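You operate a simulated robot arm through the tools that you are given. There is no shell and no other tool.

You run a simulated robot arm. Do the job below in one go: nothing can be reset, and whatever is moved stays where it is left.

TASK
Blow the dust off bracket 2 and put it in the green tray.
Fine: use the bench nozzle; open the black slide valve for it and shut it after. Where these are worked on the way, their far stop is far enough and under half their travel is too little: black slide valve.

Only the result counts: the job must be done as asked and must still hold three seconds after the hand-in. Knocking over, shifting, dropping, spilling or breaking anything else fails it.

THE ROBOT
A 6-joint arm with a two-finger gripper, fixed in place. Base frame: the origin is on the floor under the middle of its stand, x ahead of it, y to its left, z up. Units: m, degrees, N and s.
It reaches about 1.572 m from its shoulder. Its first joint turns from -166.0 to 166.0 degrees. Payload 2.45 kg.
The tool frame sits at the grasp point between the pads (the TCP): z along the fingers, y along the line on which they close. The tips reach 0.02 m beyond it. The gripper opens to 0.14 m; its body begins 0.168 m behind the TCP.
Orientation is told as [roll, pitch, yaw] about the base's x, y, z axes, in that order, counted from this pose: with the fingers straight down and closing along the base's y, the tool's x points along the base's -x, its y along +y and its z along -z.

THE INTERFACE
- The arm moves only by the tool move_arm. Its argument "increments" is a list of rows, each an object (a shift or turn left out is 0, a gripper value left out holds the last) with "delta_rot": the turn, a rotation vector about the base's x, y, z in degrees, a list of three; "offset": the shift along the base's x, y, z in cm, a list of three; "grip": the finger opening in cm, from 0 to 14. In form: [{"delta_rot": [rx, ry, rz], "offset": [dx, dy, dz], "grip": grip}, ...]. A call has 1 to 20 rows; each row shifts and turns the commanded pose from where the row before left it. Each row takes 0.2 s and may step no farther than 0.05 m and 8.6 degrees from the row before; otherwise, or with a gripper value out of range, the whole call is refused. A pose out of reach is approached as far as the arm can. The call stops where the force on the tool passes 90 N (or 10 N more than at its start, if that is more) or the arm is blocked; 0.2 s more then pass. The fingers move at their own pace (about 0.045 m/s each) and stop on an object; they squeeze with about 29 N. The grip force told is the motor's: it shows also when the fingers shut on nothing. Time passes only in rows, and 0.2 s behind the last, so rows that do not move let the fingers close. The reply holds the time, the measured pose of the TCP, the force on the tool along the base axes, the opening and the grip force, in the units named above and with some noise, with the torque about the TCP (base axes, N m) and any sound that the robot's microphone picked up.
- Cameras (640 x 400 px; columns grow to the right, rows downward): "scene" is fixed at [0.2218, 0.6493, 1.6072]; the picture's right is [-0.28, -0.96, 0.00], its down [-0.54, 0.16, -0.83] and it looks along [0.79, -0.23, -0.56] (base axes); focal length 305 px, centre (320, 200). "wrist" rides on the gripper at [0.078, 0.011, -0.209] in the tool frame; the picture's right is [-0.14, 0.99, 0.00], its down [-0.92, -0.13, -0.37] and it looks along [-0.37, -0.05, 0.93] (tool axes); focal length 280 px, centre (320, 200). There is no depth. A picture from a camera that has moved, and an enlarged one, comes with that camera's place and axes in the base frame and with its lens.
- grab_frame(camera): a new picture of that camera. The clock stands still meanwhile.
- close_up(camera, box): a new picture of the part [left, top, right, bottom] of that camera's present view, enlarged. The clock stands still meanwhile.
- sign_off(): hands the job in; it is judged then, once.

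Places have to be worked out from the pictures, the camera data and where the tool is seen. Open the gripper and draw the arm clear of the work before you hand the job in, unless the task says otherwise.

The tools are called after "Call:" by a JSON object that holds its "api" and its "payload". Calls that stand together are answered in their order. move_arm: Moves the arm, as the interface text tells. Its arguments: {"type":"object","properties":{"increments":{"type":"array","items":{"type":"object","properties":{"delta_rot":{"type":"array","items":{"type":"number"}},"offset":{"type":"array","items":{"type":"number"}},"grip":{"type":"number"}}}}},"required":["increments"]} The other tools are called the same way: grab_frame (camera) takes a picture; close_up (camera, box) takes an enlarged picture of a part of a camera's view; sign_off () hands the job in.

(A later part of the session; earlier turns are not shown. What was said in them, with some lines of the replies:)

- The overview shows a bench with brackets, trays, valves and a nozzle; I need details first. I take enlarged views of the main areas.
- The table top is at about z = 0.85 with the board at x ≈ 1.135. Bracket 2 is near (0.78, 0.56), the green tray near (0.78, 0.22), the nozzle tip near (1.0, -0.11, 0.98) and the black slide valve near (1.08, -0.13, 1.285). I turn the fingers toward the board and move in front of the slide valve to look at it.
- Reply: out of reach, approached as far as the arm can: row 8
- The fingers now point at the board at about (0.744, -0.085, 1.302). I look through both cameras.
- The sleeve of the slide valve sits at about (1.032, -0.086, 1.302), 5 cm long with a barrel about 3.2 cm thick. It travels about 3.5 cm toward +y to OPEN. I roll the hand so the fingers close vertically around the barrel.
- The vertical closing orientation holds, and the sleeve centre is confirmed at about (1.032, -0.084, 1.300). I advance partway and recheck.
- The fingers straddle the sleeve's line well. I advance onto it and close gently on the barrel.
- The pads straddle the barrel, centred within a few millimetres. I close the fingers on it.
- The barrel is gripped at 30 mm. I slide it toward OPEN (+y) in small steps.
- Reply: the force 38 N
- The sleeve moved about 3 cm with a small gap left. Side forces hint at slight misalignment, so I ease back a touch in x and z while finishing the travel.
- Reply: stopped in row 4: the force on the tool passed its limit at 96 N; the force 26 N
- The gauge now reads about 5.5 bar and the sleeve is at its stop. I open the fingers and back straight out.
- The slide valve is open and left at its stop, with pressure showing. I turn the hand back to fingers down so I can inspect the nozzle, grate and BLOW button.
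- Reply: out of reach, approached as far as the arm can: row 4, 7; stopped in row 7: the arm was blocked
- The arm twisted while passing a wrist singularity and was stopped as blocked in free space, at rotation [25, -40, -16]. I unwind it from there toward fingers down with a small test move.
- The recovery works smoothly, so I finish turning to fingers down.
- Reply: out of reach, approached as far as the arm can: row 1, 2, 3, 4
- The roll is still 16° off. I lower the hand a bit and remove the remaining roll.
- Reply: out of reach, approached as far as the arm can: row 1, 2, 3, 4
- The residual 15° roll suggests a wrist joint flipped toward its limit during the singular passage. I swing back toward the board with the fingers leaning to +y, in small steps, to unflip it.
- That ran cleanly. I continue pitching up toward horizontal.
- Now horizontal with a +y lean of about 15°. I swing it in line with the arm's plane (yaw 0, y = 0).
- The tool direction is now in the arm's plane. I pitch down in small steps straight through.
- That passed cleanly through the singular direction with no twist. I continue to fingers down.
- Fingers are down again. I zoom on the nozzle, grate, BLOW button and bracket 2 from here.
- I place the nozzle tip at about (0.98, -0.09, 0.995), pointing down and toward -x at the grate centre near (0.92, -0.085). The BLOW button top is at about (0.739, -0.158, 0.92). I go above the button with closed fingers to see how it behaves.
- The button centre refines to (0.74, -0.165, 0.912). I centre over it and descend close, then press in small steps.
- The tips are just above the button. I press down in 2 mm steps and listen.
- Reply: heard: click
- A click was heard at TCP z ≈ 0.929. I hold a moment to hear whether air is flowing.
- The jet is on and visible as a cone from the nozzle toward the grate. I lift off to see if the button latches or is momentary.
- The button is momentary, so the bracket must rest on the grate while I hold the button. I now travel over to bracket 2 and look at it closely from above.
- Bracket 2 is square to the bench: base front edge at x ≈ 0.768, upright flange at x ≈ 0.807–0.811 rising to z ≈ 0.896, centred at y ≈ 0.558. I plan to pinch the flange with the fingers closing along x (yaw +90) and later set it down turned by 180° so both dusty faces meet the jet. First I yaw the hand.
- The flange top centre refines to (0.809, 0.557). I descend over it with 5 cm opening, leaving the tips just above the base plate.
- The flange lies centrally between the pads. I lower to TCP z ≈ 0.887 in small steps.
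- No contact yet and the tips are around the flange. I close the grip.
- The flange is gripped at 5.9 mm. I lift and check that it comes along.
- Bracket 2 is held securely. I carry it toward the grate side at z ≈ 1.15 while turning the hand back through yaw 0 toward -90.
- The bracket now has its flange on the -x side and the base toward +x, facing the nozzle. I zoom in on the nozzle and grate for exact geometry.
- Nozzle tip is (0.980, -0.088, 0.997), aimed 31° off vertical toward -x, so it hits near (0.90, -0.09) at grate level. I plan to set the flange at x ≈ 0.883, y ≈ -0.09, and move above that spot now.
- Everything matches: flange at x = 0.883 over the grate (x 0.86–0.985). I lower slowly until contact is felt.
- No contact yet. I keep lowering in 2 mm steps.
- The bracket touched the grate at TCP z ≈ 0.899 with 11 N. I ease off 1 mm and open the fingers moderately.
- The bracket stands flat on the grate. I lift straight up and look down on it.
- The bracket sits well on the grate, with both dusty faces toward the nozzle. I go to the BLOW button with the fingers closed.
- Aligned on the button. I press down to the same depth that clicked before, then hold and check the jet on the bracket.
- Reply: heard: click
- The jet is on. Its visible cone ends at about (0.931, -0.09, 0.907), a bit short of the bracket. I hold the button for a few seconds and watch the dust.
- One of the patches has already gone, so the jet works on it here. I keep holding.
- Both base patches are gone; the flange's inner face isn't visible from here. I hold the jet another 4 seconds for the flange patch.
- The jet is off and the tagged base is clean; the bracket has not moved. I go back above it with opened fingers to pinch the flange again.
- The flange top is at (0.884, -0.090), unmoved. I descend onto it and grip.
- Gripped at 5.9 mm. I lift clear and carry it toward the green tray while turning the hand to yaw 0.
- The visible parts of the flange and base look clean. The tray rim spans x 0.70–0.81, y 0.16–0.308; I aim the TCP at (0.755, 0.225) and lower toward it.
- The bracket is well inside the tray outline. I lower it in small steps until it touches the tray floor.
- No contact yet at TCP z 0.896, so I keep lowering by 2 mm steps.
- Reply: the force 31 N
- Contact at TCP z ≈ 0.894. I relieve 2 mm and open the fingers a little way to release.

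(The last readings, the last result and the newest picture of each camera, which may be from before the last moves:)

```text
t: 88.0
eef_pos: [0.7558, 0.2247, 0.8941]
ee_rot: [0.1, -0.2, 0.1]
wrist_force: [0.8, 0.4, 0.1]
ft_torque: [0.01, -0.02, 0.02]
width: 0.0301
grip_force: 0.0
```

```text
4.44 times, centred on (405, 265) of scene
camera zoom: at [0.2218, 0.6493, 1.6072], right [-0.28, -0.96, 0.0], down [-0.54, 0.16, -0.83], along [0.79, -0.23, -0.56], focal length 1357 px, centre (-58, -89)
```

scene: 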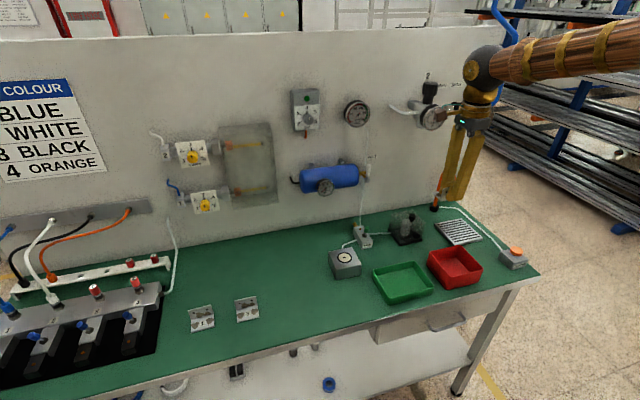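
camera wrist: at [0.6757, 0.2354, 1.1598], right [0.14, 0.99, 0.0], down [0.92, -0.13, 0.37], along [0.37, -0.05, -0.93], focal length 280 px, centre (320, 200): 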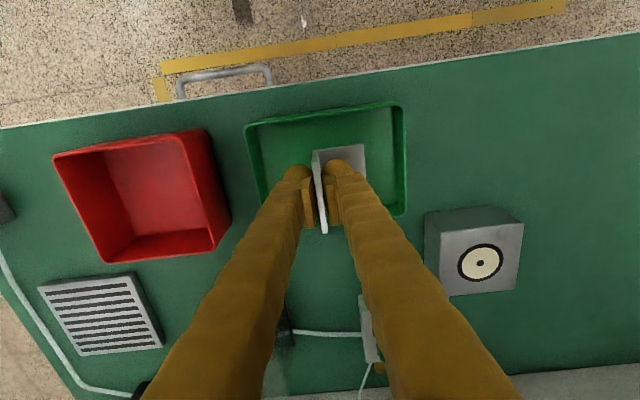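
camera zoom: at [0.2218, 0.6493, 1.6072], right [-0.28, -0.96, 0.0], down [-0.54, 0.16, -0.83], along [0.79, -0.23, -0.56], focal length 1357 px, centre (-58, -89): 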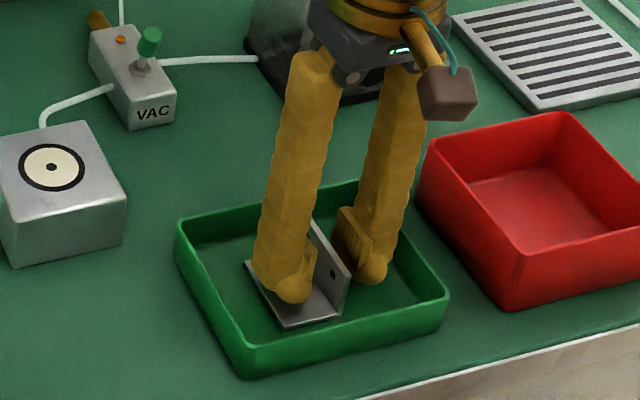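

The bracket stands on the tray floor, released. I lift straight up out of the tray and inspect its faces.

Call:
{"api": "move_arm", "payload": {"increments": [{"offset": [0, 0, 1]}, {"offset": [0, 0, 3]}, {"offset": [0, 0, 4]}, {"offset": [0, 0, 4]}, {"offset": [0, 0, 4]}, {"offset": [0, -1, 4]}, {"offset": [0, -2, 4]}, {"offset": [0, -3, 4]}, {"offset": [0, -3, 2]}, {"offset": [0, -4, 0]}, {"offset": [0, 0, 0]}]}}

Call:
{"api": "close_up", "payload": {"camera": "scene", "box": [370, 255, 440, 305]}}

Call:
{"api": "grab_frame", "payload": {"camera": "wrist"}}

```text
t: 90.4
eef_pos: [0.7541, 0.0939, 1.194]
ee_rot: [0.0, -0.2, -0.1]
wrist_force: [-0.7, 0.0, 0.7]
ft_torque: [0.01, 0.01, -0.01]
width: 0.0301
grip_force: 0.0
```

```text
8.00 times, centred on (405, 280) of scene
camera zoom: at [0.2218, 0.6493, 1.6072], right [-0.28, -0.96, 0.0], down [-0.54, 0.16, -0.83], along [0.79, -0.23, -0.56], focal length 2443 px, centre (-360, -440)
```

zoom: 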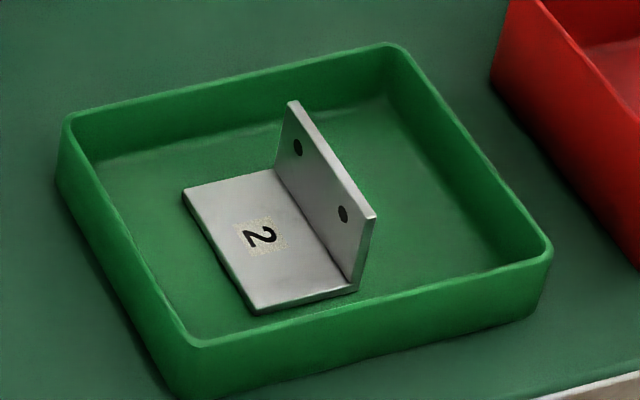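

```text
taken
camera wrist: at [0.6752, 0.1044, 1.4039], right [0.14, 0.99, 0.0], down [0.92, -0.13, 0.37], along [0.37, -0.05, -0.93], focal length 280 px, centre (320, 200)
```

wrist: 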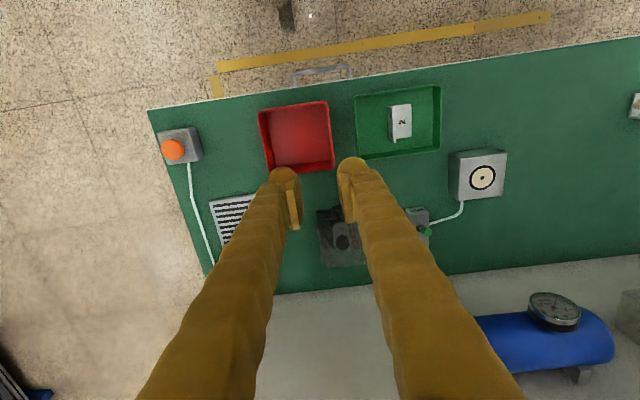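

Bracket 2 is clean on both faces and sits in the green tray. Now I shut the slide valve: I first move to (0.725, 0, 1.29), where the wrist passed through cleanly before.

Call:
{"api": "move_arm", "payload": {"increments": [{"offset": [-1, -3.15, 3.2], "grip": 8}, {"offset": [-1, -3.15, 3.2]}, {"offset": [-0.9, -3.15, 3.2]}, {"offset": [0, 0, 0]}, {"offset": [0, 0, 0]}]}}

```text
t: 91.6
eef_pos: [0.726, 0.0012, 1.2902]
ee_rot: [0.0, -0.1, -0.2]
wrist_force: [-0.3, 0.1, 0.0]
ft_torque: [0.01, 0.0, 0.01]
width: 0.08
grip_force: 0.0
```

I pitch the fingers up toward the board in the arm's plane.

Call:
{"api": "move_arm", "payload": {"increments": [{"delta_rot": [0, -8, 0]}, {"delta_rot": [0, -8, 0]}, {"delta_rot": [0, -8, 0]}, {"delta_rot": [0, -8, 0]}, {"delta_rot": [0, -8, 0]}, {"delta_rot": [0, -8, 0]}, {"delta_rot": [0, -8, 0]}]}}

```text
t: 93.2
eef_pos: [0.7268, 0.0, 1.2917]
ee_rot: [0.1, -56.3, -0.1]
wrist_force: [-1.2, 0.3, 0.6]
ft_torque: [0.0, 0.02, -0.03]
width: 0.0799
grip_force: 0.1
```

Call:
{"api": "move_arm", "payload": {"increments": [{"delta_rot": [0, -8, 0]}, {"delta_rot": [0, -8, 0]}, {"delta_rot": [0, -8, 0]}, {"delta_rot": [0, -8, 0]}, {"delta_rot": [0, -1.7, 0]}, {"offset": [0, 0, 0]}]}}

```text
t: 94.6
eef_pos: [0.7258, 0.0005, 1.2901]
ee_rot: [75.6, -89.9, -75.5]
wrist_force: [0.7, 0.4, -0.1]
ft_torque: [0.03, 0.0, 0.03]
width: 0.0799
grip_force: 0.1
```

Clean pass. Now I roll the hand 90° and shift in front of the sleeve's open position (y ≈ -0.054, z ≈ 1.300).

Call:
{"api": "move_arm", "payload": {"increments": [{"delta_rot": [8.2, 0, 0], "offset": [0, -0.5, 0.1]}, {"delta_rot": [8.2, 0, 0], "offset": [0, -0.5, 0.1]}, {"delta_rot": [8.2, 0, 0], "offset": [0, -0.5, 0.1]}, {"delta_rot": [8.2, 0, 0], "offset": [0, -0.5, 0.1]}, {"delta_rot": [8.2, 0, 0], "offset": [0, -0.5, 0.1]}, {"delta_rot": [8.2, 0, 0], "offset": [0, -0.5, 0.1]}, {"delta_rot": [8.2, 0, 0], "offset": [0, -0.5, 0.1]}, {"delta_rot": [8.2, 0, 0], "offset": [0, -0.5, 0.1]}, {"delta_rot": [8.2, 0, 0], "offset": [0, -0.5, 0.1]}, {"delta_rot": [8.2, 0, 0], "offset": [0, -0.5, 0.1]}, {"delta_rot": [8, 0, 0], "offset": [0, -0.5, 0]}, {"offset": [0, 0, 0]}]}}

Call:
{"api": "grab_frame", "payload": {"camera": "wrist"}}

```text
t: 97.2
eef_pos: [0.727, -0.0559, 1.3005]
ee_rot: [90.0, 0.2, -89.8]
wrist_force: [-0.2, 0.3, 0.4]
ft_torque: [0.02, 0.0, 0.0]
width: 0.0799
grip_force: 0.1
```

```text
taken
camera wrist: at [0.5171, 0.0211, 1.3116], right [0.0, -0.14, 0.99], down [-0.37, -0.92, -0.13], along [0.93, -0.36, -0.05], focal length 280 px, centre (320, 200)
```

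wrist: 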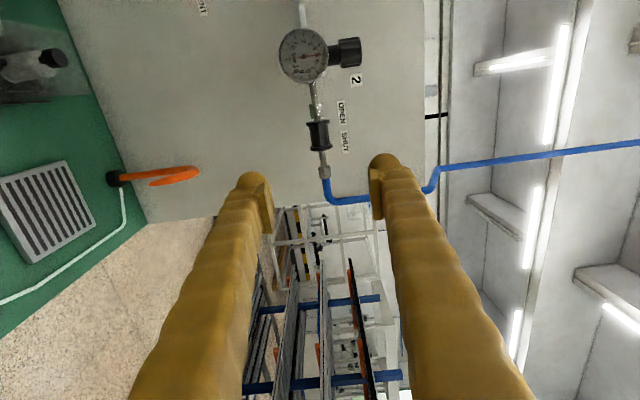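

The sleeve is at about (1.032, -0.053, 1.299), matching where I left it. I advance onto it with 8 cm opening and check before closing.

Call:
{"api": "move_arm", "payload": {"increments": [{"offset": [4, 0, 0]}, {"offset": [4, 0, 0]}, {"offset": [4, 0, 0]}, {"offset": [4, 0, 0]}, {"offset": [4, 0, 0]}, {"offset": [4, 0.1, 0]}, {"offset": [4, 0, 0]}, {"offset": [2.4, 0, 0]}, {"offset": [0, 0, 0]}, {"grip": 5.5}, {"grip": 5.5}, {"grip": 5.5}]}}

Call:
{"api": "close_up", "payload": {"camera": "wrist", "box": [220, 70, 420, 270]}}

Call:
{"api": "close_up", "payload": {"camera": "scene", "box": [370, 50, 530, 150]}}

```text
t: 99.8
eef_pos: [1.0304, -0.0536, 1.3011]
ee_rot: [90.0, 0.1, -89.9]
wrist_force: [0.2, 0.7, -0.2]
ft_torque: [-0.05, 0.0, -0.04]
width: 0.055
grip_force: 0.0
```

```text
2.00 times, centred on (320, 170) of wrist
camera zoom: at [0.8212, 0.023, 1.3112], right [0.0, -0.14, 0.99], down [-0.37, -0.92, -0.13], along [0.93, -0.36, -0.05], focal length 561 px, centre (320, 260)
```

zoom: 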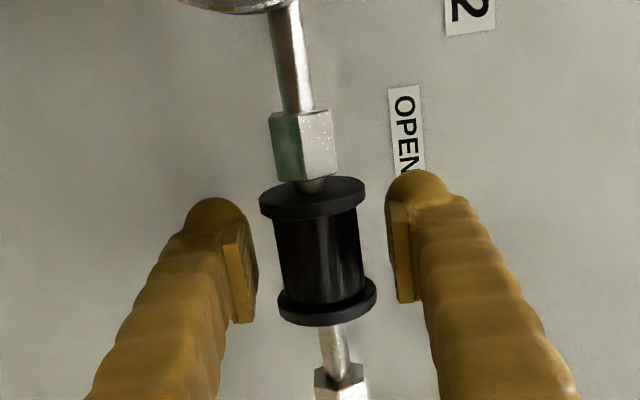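

```text
4.00 times, centred on (450, 100) of scene
camera zoom: at [0.2218, 0.6493, 1.6072], right [-0.28, -0.96, 0.0], down [-0.54, 0.16, -0.83], along [0.79, -0.23, -0.56], focal length 1222 px, centre (-200, 600)
```

zoom: 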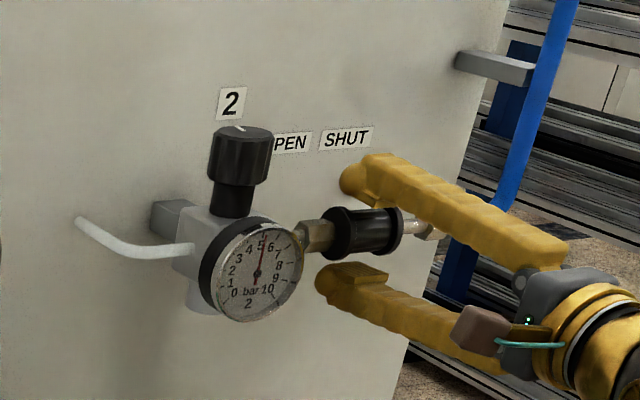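

Well placed around the barrel. I close the grip and slide it toward SHUT (-y).

Call:
{"api": "move_arm", "payload": {"increments": [{"grip": 2}, {"grip": 2}, {"grip": 2}, {"grip": 2}, {"grip": 2}]}}

Call:
{"api": "move_arm", "payload": {"increments": [{"offset": [0, -0.5, 0]}, {"offset": [0, -0.5, 0]}, {"offset": [0, -0.5, 0]}, {"offset": [0, -0.5, 0]}, {"offset": [0, -0.5, 0]}, {"offset": [0, -0.3, 0]}, {"offset": [0, -0.2, 0]}, {"offset": [0, -0.2, 0]}, {"offset": [0, -0.2, 0]}]}}

Call:
{"api": "close_up", "payload": {"camera": "wrist", "box": [220, 70, 420, 270]}}

Call:
{"api": "close_up", "payload": {"camera": "scene", "box": [370, 50, 530, 150]}}

```text
t: 101.0
eef_pos: [1.0307, -0.055, 1.3004]
ee_rot: [90.0, 0.1, -90.0]
wrist_force: [1.8, -13.9, -2.0]
ft_torque: [-0.27, 0.05, -0.14]
width: 0.0307
grip_force: 45.1
```

```text
t: 103.0
eef_pos: [1.0306, -0.0862, 1.3005]
ee_rot: [90.0, -0.1, -89.8]
wrist_force: [-6.5, 44.3, -4.2]
ft_torque: [0.15, 0.15, 0.47]
width: 0.0307
grip_force: 44.7
```

```text
2.00 times, centred on (320, 170) of wrist
camera zoom: at [0.8209, -0.0086, 1.3109], right [0.0, -0.14, 0.99], down [-0.36, -0.92, -0.13], along [0.93, -0.36, -0.05], focal length 561 px, centre (320, 260)
```

zoom: 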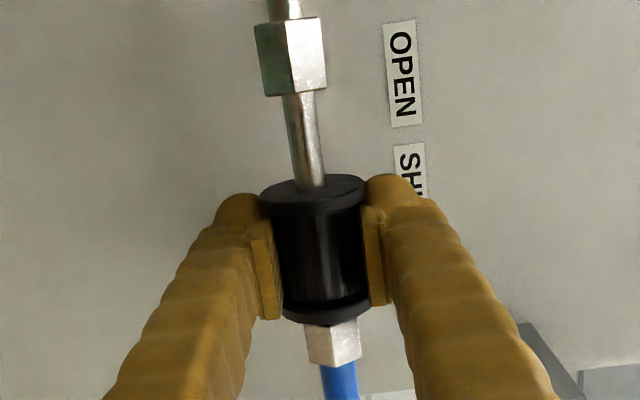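

```text
4.00 times, centred on (450, 100) of scene
camera zoom: at [0.2218, 0.6493, 1.6072], right [-0.28, -0.96, 0.0], down [-0.54, 0.16, -0.83], along [0.79, -0.23, -0.56], focal length 1222 px, centre (-200, 600)
```

zoom: 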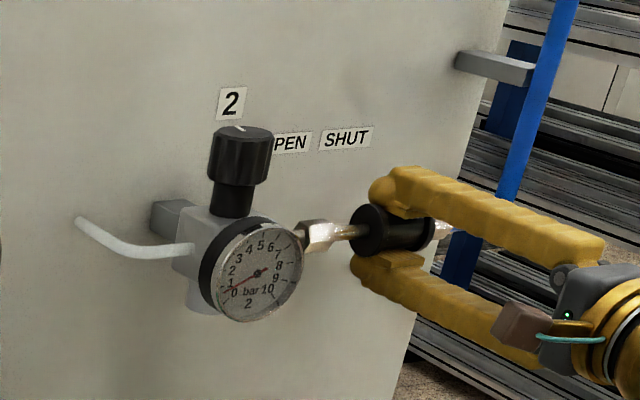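

The sleeve is back at its SHUT stop (44 N reaction) and the pressure is falling. I release and back straight out.

Call:
{"api": "move_arm", "payload": {"increments": [{"offset": [0, 0.05, 0], "grip": 8}, {"grip": 8}, {"grip": 8}, {"grip": 8}, {"offset": [-4, 0, 0]}, {"offset": [-4, 0, 0]}, {"offset": [-4, 0, 0]}, {"offset": [-4, 0, 0]}, {"offset": [-4, 0, 0]}, {"offset": [-4, 0, 0]}, {"offset": [-4, 0, 0]}, {"offset": [0, 0, 0]}]}}

Call:
{"api": "close_up", "payload": {"camera": "scene", "box": [370, 50, 530, 150]}}

Call:
{"api": "grab_frame", "payload": {"camera": "scene"}}

Call:
{"api": "close_up", "payload": {"camera": "scene", "box": [370, 255, 440, 305]}}

```text
t: 105.6
eef_pos: [0.747, -0.0863, 1.2986]
ee_rot: [90.0, 0.1, -89.8]
wrist_force: [0.2, 0.0, -0.2]
ft_torque: [-0.01, 0.03, 0.0]
width: 0.0798
grip_force: 0.1
```

```text
4.00 times, centred on (450, 100) of scene
camera zoom: at [0.2218, 0.6493, 1.6072], right [-0.28, -0.96, 0.0], down [-0.54, 0.16, -0.83], along [0.79, -0.23, -0.56], focal length 1222 px, centre (-200, 600)
```

zoom: 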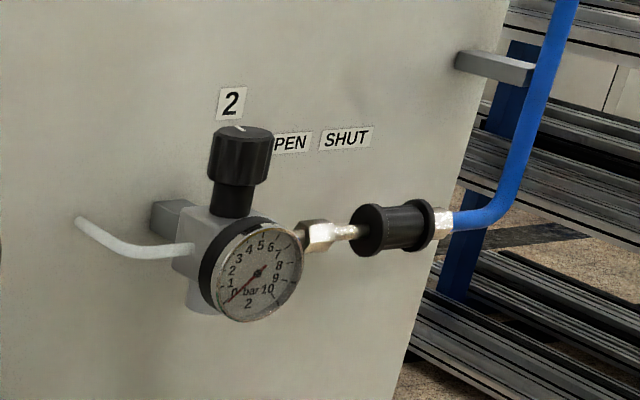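

```text
taken
```

scene: 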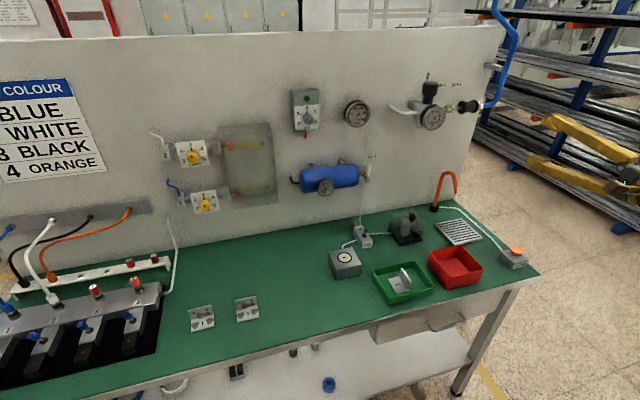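

```text
8.00 times, centred on (405, 280) of scene
camera zoom: at [0.2218, 0.6493, 1.6072], right [-0.28, -0.96, 0.0], down [-0.54, 0.16, -0.83], along [0.79, -0.23, -0.56], focal length 2443 px, centre (-360, -440)
```

zoom: 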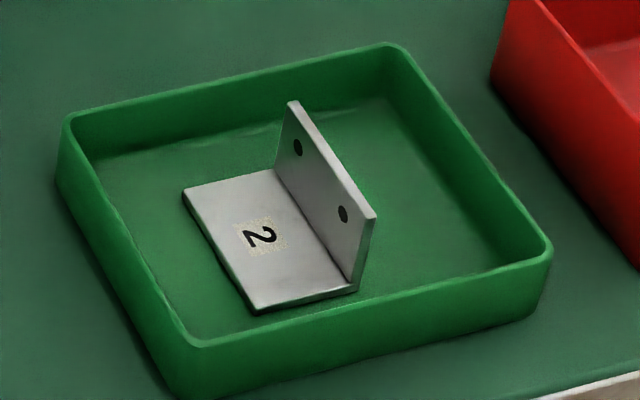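

The valve is shut with the gauge at 0, the BLOW button is up, and the clean bracket 2 sits in the green tray with everything else undisturbed. I open the gripper fully and let things settle with the arm clear.

Call:
{"api": "move_arm", "payload": {"increments": [{"offset": [-1, 0, 0], "grip": 14}, {"grip": 14}, {"grip": 14}, {"grip": 14}, {"grip": 14}]}}

```text
t: 106.8
eef_pos: [0.7379, -0.0846, 1.3002]
ee_rot: [89.9, 0.1, -89.9]
wrist_force: [0.0, 0.5, -0.9]
ft_torque: [-0.01, 0.03, -0.02]
width: 0.14
grip_force: 0.1
```

The gripper is open, the arm is clear, and the readings are quiet, so I hand the job in.

Call:
{"api": "sign_off", "payload": {}}

```text
The job is handed in.
```

Bracket 2 is blown clean and in the green tray, and I've handed the job in.

- **Dust:** I opened the black slide valve to its far stop and stood the bracket on the grate under the nozzle. I then held the BLOW button for about 10 seconds. The camera shows both dusty faces clean; I didn't check the underside.
- **Valve:** I slid it back to its SHUT stop afterwards, and its gauge has dropped to 0.
- **Everything else:** I pressed the button once beforehand, with nothing on the grate, to see how it worked. Nothing else looks moved in the final picture, and the gripper is open with the arm drawn back.
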